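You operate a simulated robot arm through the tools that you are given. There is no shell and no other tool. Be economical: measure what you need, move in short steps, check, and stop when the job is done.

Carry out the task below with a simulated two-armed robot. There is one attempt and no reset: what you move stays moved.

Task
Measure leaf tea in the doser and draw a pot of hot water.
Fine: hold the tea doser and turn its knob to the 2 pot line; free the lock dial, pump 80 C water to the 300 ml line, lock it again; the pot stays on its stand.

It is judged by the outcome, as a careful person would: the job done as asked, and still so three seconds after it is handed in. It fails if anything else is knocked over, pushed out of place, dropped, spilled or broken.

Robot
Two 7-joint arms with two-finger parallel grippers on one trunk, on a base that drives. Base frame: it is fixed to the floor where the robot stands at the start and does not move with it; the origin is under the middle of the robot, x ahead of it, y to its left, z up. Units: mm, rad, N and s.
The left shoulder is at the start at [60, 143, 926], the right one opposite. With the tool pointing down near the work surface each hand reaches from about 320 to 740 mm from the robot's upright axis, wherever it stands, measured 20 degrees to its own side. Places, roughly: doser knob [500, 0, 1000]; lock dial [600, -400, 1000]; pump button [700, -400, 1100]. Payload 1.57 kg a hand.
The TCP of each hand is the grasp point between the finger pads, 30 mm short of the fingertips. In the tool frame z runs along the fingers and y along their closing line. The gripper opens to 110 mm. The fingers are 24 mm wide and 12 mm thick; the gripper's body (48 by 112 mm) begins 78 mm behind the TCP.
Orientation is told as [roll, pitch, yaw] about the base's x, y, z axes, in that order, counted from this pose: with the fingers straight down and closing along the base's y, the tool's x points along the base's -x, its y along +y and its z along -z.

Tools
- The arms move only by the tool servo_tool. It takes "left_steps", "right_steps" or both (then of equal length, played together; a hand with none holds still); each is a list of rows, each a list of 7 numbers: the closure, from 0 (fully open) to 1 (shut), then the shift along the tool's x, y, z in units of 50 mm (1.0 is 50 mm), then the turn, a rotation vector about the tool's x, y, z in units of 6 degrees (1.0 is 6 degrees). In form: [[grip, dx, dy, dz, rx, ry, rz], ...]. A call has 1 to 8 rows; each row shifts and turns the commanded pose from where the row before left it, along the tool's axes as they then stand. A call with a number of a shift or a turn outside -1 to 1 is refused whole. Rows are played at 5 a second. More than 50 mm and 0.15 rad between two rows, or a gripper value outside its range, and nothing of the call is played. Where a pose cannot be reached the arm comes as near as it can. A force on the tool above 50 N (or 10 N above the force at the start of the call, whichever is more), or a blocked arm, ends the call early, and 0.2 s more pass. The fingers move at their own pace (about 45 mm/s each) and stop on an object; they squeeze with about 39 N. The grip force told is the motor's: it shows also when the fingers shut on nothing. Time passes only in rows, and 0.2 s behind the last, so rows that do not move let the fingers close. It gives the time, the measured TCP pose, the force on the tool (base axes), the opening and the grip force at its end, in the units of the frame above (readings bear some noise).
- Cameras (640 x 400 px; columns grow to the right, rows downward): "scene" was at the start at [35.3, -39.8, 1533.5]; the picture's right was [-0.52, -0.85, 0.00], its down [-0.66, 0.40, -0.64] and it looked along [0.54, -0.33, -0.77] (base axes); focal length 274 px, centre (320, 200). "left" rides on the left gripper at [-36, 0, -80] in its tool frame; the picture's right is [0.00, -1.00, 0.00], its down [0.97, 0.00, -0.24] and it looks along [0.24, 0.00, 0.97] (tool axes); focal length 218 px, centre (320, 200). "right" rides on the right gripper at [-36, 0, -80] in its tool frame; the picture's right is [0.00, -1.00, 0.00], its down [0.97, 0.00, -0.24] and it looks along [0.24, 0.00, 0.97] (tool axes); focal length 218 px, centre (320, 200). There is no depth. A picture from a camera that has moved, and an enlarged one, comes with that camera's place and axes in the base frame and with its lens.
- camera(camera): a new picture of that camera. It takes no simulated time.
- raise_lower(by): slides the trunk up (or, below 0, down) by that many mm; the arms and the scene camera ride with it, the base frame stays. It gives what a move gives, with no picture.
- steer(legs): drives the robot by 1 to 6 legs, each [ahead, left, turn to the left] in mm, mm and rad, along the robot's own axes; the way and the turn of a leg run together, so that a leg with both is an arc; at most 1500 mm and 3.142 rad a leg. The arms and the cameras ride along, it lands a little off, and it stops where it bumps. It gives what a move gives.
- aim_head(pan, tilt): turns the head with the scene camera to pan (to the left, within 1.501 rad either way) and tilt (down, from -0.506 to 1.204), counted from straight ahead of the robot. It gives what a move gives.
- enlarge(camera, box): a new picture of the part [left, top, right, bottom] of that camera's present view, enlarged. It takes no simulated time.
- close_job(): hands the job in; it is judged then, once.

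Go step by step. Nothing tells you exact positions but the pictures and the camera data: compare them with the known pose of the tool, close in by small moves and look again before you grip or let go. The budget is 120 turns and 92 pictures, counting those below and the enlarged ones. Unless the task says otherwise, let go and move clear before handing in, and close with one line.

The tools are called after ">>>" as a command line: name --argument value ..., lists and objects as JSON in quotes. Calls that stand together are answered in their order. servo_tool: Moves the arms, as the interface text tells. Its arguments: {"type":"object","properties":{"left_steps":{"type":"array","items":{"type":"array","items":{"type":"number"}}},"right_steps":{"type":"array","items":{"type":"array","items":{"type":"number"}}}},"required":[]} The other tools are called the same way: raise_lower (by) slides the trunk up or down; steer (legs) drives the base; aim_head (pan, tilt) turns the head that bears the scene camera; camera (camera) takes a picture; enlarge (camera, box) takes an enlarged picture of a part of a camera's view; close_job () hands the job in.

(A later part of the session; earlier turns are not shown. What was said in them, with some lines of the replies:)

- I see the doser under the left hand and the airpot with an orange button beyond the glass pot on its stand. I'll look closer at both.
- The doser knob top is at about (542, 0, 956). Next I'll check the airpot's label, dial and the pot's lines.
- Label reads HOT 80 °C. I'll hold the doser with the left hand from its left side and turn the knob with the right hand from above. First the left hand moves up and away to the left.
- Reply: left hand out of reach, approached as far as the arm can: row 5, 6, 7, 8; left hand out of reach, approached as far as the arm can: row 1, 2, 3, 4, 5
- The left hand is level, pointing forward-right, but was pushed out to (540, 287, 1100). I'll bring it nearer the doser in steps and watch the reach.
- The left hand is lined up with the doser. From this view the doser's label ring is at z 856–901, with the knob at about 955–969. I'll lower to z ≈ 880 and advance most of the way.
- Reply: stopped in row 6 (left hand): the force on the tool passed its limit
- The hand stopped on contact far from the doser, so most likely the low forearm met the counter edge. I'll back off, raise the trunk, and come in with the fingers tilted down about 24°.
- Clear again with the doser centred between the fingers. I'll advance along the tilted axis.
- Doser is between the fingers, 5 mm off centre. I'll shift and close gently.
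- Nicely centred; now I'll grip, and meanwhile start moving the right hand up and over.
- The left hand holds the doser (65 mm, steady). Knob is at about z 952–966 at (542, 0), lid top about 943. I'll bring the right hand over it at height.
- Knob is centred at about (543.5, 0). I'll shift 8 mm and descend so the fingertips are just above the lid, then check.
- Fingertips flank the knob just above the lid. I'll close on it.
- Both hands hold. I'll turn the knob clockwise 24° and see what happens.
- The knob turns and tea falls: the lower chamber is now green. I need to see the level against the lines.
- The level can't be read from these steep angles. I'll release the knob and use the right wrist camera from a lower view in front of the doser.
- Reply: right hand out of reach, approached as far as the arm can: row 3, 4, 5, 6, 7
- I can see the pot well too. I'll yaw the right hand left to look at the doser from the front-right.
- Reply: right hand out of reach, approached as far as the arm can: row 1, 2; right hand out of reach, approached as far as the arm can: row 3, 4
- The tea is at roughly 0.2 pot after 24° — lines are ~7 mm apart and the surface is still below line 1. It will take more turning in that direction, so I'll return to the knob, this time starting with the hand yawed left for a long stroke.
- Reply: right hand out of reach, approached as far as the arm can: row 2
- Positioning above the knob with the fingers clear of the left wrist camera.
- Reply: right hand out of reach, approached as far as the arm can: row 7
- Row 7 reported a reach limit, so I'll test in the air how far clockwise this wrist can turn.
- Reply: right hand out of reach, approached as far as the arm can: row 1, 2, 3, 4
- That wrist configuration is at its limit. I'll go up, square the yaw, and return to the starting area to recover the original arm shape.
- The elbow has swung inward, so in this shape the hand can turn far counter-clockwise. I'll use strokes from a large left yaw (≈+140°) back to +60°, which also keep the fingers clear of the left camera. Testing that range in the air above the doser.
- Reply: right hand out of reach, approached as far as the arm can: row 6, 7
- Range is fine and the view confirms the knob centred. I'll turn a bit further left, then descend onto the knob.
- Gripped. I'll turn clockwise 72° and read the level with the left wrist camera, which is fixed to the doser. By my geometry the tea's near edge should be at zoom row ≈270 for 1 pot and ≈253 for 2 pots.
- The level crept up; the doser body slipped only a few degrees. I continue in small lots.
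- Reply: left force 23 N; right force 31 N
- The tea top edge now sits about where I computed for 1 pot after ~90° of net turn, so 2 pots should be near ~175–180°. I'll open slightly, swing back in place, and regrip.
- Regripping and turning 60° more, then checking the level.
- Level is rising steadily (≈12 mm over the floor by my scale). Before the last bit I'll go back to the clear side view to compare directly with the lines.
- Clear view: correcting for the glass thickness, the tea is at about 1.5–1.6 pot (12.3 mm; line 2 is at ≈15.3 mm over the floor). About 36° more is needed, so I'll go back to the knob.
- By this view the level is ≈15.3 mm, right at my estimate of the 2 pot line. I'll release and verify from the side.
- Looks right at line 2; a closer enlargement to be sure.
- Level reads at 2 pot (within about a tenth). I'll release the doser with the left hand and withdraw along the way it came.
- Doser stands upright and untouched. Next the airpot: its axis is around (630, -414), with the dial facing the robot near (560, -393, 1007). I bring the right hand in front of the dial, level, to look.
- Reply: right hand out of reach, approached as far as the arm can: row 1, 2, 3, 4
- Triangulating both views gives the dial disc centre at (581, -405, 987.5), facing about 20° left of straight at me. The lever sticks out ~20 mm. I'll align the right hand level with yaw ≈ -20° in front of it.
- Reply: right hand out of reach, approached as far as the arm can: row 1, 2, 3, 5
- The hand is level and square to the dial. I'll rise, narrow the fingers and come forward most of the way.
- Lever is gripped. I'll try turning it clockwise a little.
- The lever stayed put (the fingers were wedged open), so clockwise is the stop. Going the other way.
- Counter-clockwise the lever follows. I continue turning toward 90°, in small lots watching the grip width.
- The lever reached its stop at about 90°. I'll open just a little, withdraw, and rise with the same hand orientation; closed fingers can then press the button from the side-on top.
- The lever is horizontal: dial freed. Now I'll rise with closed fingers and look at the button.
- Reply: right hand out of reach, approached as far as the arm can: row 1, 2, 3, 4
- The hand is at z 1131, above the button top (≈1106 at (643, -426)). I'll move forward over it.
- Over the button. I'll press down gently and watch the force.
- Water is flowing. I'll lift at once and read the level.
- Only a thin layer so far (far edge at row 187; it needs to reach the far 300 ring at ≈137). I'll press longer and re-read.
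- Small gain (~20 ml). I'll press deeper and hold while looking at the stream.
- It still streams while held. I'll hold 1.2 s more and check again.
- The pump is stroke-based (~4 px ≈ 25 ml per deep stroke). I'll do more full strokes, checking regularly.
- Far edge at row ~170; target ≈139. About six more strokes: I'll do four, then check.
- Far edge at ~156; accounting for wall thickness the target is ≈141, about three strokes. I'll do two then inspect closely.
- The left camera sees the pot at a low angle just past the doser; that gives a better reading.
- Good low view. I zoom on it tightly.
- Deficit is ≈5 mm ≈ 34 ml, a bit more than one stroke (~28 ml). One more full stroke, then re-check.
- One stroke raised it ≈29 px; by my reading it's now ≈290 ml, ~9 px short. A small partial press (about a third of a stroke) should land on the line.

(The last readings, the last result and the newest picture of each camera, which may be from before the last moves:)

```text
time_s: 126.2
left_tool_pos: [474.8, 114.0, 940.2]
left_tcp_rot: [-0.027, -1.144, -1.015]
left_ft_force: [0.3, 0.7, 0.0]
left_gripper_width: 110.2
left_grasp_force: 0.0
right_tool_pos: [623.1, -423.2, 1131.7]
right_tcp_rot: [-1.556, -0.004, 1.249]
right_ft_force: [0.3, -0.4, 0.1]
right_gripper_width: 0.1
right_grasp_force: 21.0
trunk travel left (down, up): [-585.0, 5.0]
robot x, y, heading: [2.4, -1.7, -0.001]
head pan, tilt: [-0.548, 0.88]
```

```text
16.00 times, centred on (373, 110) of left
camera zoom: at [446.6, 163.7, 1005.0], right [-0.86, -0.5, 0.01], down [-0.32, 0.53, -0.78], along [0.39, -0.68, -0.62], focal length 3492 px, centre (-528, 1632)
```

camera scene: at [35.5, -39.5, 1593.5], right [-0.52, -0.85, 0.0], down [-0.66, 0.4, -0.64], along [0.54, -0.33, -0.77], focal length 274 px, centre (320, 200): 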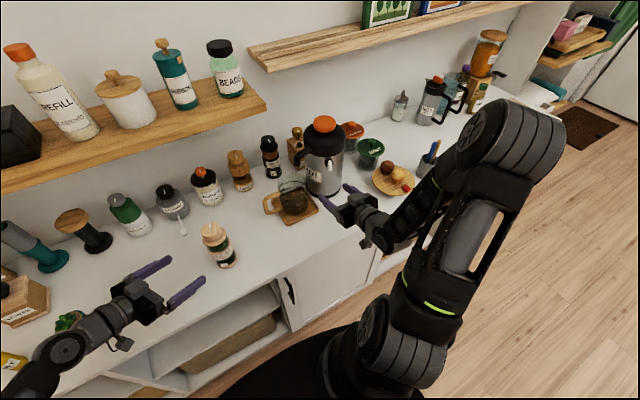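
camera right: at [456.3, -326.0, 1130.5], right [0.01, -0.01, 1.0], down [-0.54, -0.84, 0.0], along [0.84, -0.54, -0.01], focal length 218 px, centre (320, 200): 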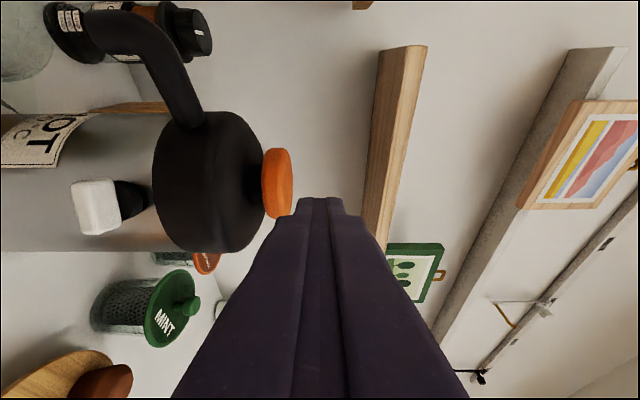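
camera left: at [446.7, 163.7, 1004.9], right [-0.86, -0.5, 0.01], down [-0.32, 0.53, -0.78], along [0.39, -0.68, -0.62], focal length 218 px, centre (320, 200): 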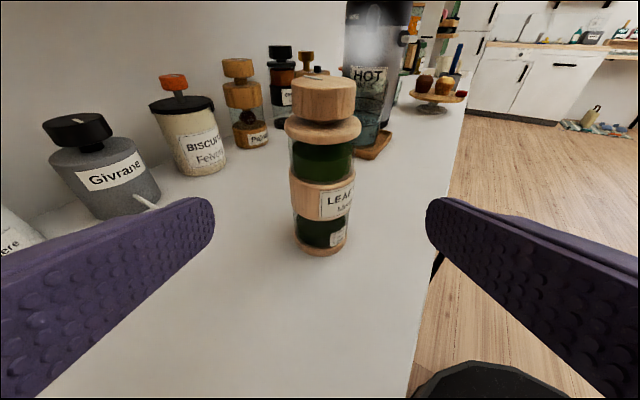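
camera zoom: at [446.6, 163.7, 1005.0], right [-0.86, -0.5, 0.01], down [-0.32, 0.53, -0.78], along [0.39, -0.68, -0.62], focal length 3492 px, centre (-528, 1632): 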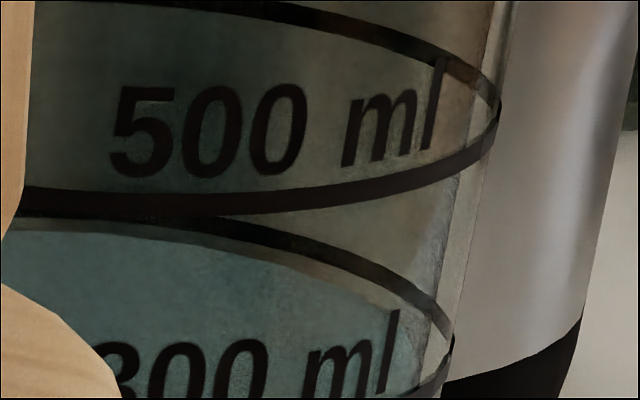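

The water edge now sits just inside the 300 ring. Pumping is done; I back off, lower to the dial level and look at the lever.

>>> servo_tool --right_steps '[[1, 0, 0, -0.6, 0, 0, 0], [1, 0, 0, -0.6, 0, 0, 0], [1, 0, 0, -0.6, 0, 0, 0], [1, 0, 0, -0.4, 0, 0, 0], [1, 0, 0.5, -0.2, 0, 0, 0], [0.9, 0, 0.5, -0.2, 0, 0, 0], [0.78, 0, 0.5, -0.1, 0, 0, 0], [0.7, 0, 0.5, 0, 0, 0, 0]]'

>>> servo_tool --right_steps '[[0.7, 0, 0.4, 0, 0, 0, 0], [0.7, 0, 0.4, 0, 0, 0, 0]]'

>>> camera --camera "right"

```text
time_s: 128.0
left_tool_pos: [476.1, 113.1, 939.9]
left_tcp_rot: [-0.028, -1.143, -1.015]
left_ft_force: [0.3, 0.1, 0.3]
left_gripper_width: 110.2
left_grasp_force: 0.0
right_tool_pos: [510.0, -369.8, 1017.9]
right_tcp_rot: [-1.5, 0.013, 1.285]
right_ft_force: [0.4, 0.2, -0.4]
right_gripper_width: 32.8
right_grasp_force: 0.1
right hand out of reach, approached as far as the arm can: row 5, 6, 8
trunk travel left (down, up): [-585.0, 5.0]
robot x, y, heading: [1.0, 2.0, -0.0]
head pan, tilt: [-0.548, 0.88]
```

```text
time_s: 128.6
left_tool_pos: [477.1, 114.7, 939.6]
left_tcp_rot: [-0.03, -1.144, -1.014]
left_ft_force: [0.2, 0.0, 0.8]
left_gripper_width: 109.9
left_grasp_force: 0.0
right_tool_pos: [508.7, -385.2, 992.6]
right_tcp_rot: [-1.558, -0.003, 1.251]
right_ft_force: [-0.2, 0.0, 0.8]
right_gripper_width: 32.9
right_grasp_force: 0.0
trunk travel left (down, up): [-585.0, 5.0]
robot x, y, heading: [-0.2, 1.4, 0.007]
head pan, tilt: [-0.548, 0.88]
```

```text
9 pictures are left
camera right: at [445.1, -325.2, 992.3], right [0.01, -0.01, 1.0], down [-0.54, -0.84, 0.0], along [0.84, -0.54, -0.01], focal length 218 px, centre (320, 200)
```

right: 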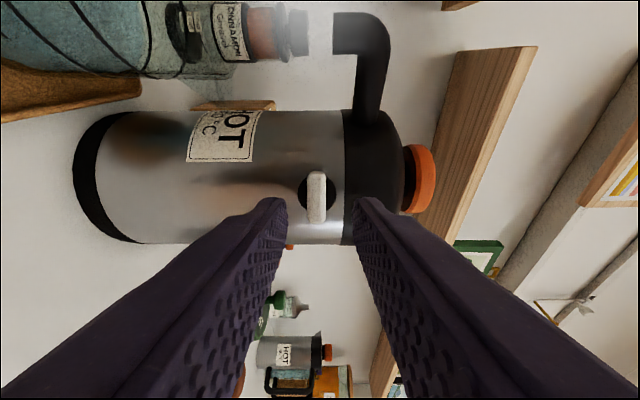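

Lever is horizontal between the fingers. Approaching with the same narrow opening and gripping it.

>>> servo_tool --right_steps '[[0.78, -0.12, 0.05, 0.2, 0, 0, 0], [0.78, 0, 0, 0.27, 0, 0, 0], [0.78, 0, 0, 0.26, 0, 0, 0], [0.9, 0, 0, 0, 0, 0, 0], [1, 0, 0, 0, 0, 0, 0], [1, 0, 0, 0, 0, 0, 0]]'

>>> camera --camera "right"

```text
time_s: 130.0
left_tool_pos: [477.0, 113.4, 940.9]
left_tcp_rot: [-0.028, -1.146, -1.016]
left_ft_force: [-0.5, 0.9, -0.5]
left_gripper_width: 109.8
left_grasp_force: 0.0
right_tool_pos: [546.4, -390.0, 991.1]
right_tcp_rot: [-1.557, -0.004, 1.25]
right_ft_force: [2.4, 0.8, 0.9]
right_gripper_width: 11.8
right_grasp_force: 29.2
trunk travel left (down, up): [-585.0, 5.0]
robot x, y, heading: [0.0, 0.7, 0.004]
head pan, tilt: [-0.548, 0.88]
```

```text
8 pictures are left
camera right: at [482.6, -330.9, 989.7], right [0.01, -0.01, 1.0], down [-0.53, -0.85, 0.0], along [0.85, -0.53, -0.01], focal length 218 px, centre (320, 200)
```

right: 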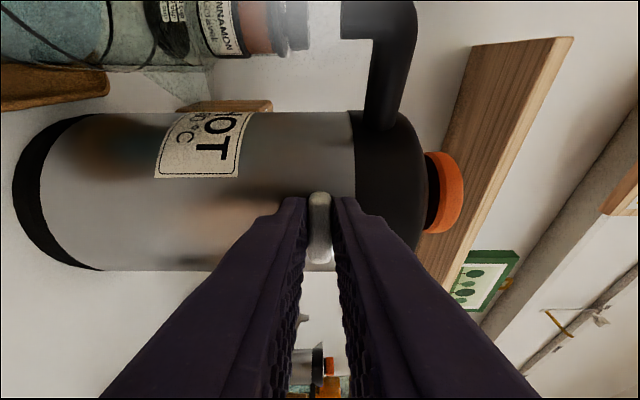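

Gripped (11.8 mm). Turning clockwise back 90° to lock.

>>> servo_tool --right_steps '[[1, 0, 0, 0, 0, 0, 1], [1, 0, 0, 0, 0, 0, 1], [1, 0, 0, 0, 0, 0, 1], [1, 0, 0, 0, 0, 0, 1], [1, 0, 0, 0, 0, 0, 1], [1, 0, 0, 0, 0, 0, 1], [1, 0, 0, 0, 0, 0, 1], [1, 0, 0, 0, 0, 0, 1]]'

>>> servo_tool --right_steps '[[1, 0, 0, 0, 0, 0, 1], [1, 0, 0, 0, 0, 0, 1], [1, 0, 0, 0, 0, 0, 1], [1, 0, 0, 0, 0, 0, 1], [1, 0, 0, 0, 0, 0, 1], [1, 0, 0, 0, 0, 0, 1], [1, 0, 0, 0, 0, 0, 1]]'

>>> servo_tool --right_steps '[[1, 0, 0, 0, 0, 0, 0.5], [1, 0, 0, 0, 0, 0, 0]]'

>>> camera --camera "right"

```text
time_s: 131.8
left_tool_pos: [475.1, 113.8, 941.2]
left_tcp_rot: [-0.028, -1.145, -1.017]
left_ft_force: [-0.1, 0.2, 0.0]
left_gripper_width: 109.9
left_grasp_force: 0.1
right_tool_pos: [544.8, -390.8, 990.6]
right_tcp_rot: [-1.562, -0.843, 1.241]
right_ft_force: [7.8, -1.6, 23.5]
right_gripper_width: 11.8
right_grasp_force: 28.8
trunk travel left (down, up): [-585.0, 5.0]
robot x, y, heading: [-2.6, -3.2, 0.001]
head pan, tilt: [-0.548, 0.88]
```

```text
time_s: 133.4
left_tool_pos: [475.0, 114.1, 940.3]
left_tcp_rot: [-0.025, -1.144, -1.018]
left_ft_force: [0.4, -0.6, -0.1]
left_gripper_width: 110.0
left_grasp_force: 0.0
right_tool_pos: [543.9, -392.8, 990.4]
right_tcp_rot: [0.533, -1.562, -0.858]
right_ft_force: [4.2, -5.7, 21.5]
right_gripper_width: 11.8
right_grasp_force: 29.2
trunk travel left (down, up): [-585.0, 5.0]
robot x, y, heading: [-3.7, -1.5, 0.002]
head pan, tilt: [-0.548, 0.88]
```

```text
time_s: 134.0
left_tool_pos: [474.9, 113.3, 940.6]
left_tcp_rot: [-0.027, -1.146, -1.019]
left_ft_force: [1.1, 0.7, 0.2]
left_gripper_width: 109.9
left_grasp_force: 0.1
right_tool_pos: [542.4, -393.0, 989.6]
right_tcp_rot: [1.423, -1.513, -1.749]
right_ft_force: [0.3, -7.5, 22.5]
right_gripper_width: 12.3
right_grasp_force: 29.0
trunk travel left (down, up): [-585.0, 5.0]
robot x, y, heading: [-0.2, 3.0, -0.003]
head pan, tilt: [-0.548, 0.88]
```

```text
7 pictures are left
camera right: at [468.0, -369.7, 1025.4], right [-0.32, -0.95, -0.06], down [-0.22, 0.13, -0.97], along [0.92, -0.3, -0.25], focal length 218 px, centre (320, 200)
```

right: 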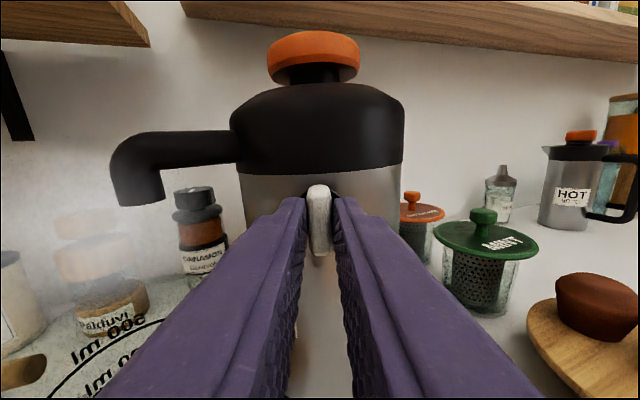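

The lever is at its vertical stop again (locked). I'll open and withdraw.

>>> servo_tool --right_steps '[[0.8, 0, 0, 0, 0, 0, -0.3], [0.6, 0, 0, 0, 0, 0, -0.2], [0.6, 0, 0, 0, 0, 0, 0], [0.6, 0, 0, -0.3, 0, 0, 0], [0.6, 0, 0, -0.4, 0, 0, 0], [0.6, 0, 0, -0.4, 0, 0, 0]]'

>>> camera --camera "right"

>>> camera --camera "scene"

```text
time_s: 135.4
left_tool_pos: [476.0, 114.4, 940.1]
left_tcp_rot: [-0.028, -1.145, -1.016]
left_ft_force: [0.5, -0.1, 0.5]
left_gripper_width: 109.8
left_grasp_force: 0.1
right_tool_pos: [494.2, -375.1, 989.8]
right_tcp_rot: [0.331, -1.56, -0.654]
right_ft_force: [0.6, 0.0, 0.5]
right_gripper_width: 43.8
right_grasp_force: 0.1
trunk travel left (down, up): [-585.0, 5.0]
robot x, y, heading: [2.4, -1.8, -0.001]
head pan, tilt: [-0.548, 0.88]
```

```text
6 pictures are left
camera right: at [418.5, -350.0, 1026.1], right [-0.32, -0.95, 0.0], down [-0.24, 0.08, -0.97], along [0.92, -0.31, -0.25], focal length 218 px, centre (320, 200)
```

right: 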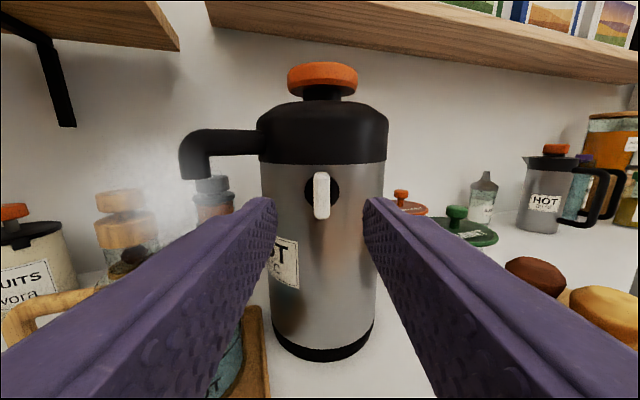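

```text
5 pictures are left
camera scene: at [34.7, -39.7, 1593.5], right [-0.52, -0.85, 0.0], down [-0.66, 0.4, -0.64], along [0.54, -0.33, -0.77], focal length 274 px, centre (320, 200)
```

scene: 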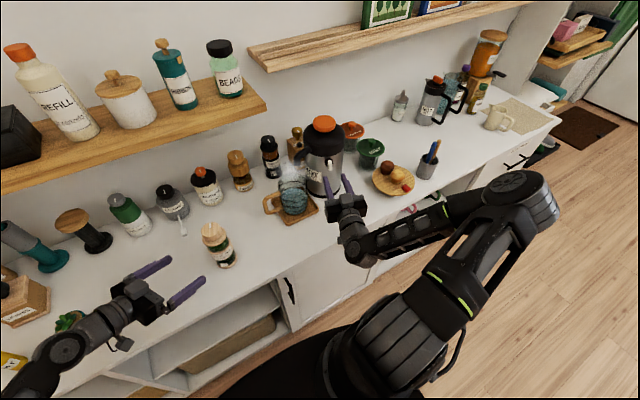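

The lever is upright as at the start, the pot is on its stand, and both hands are clear. One last level check.

>>> enlarge --camera "left" --box '[340, 80, 410, 164]'

>>> enlarge --camera "right" --box '[290, 160, 350, 230]'

```text
4.76 times, centred on (375, 122) of left
camera zoom: at [446.0, 163.7, 1005.3], right [-0.86, -0.5, 0.01], down [-0.32, 0.53, -0.78], along [0.39, -0.68, -0.62], focal length 1039 px, centre (58, 571)
```

zoom: 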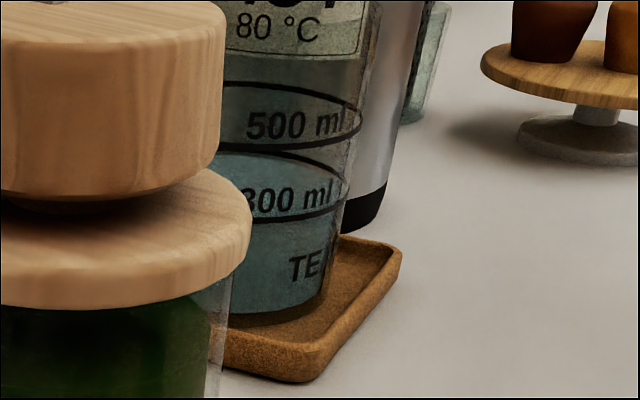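

```text
5.71 times, centred on (320, 195) of right
camera zoom: at [418.5, -350.0, 1026.1], right [-0.32, -0.95, 0.0], down [-0.24, 0.08, -0.97], along [0.92, -0.31, -0.25], focal length 1247 px, centre (320, 229)
```

zoom: 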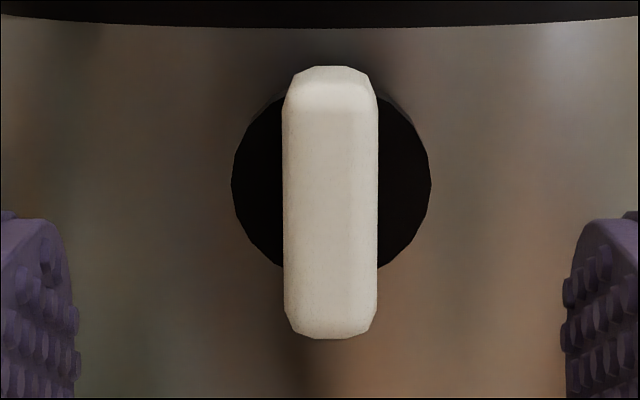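

The water surface coincides with the 300 ml ring and the lever is exactly upright. I'm handing in.

>>> close_job

```text
The job is handed in.
```

The job is handed in: the tea doser reads about 2 pot, perhaps a tenth over. The pot on its stand holds 80 °C water at the 300 ml line. The lock dial is back in its locked position, nothing else was disturbed, and both hands are clear.
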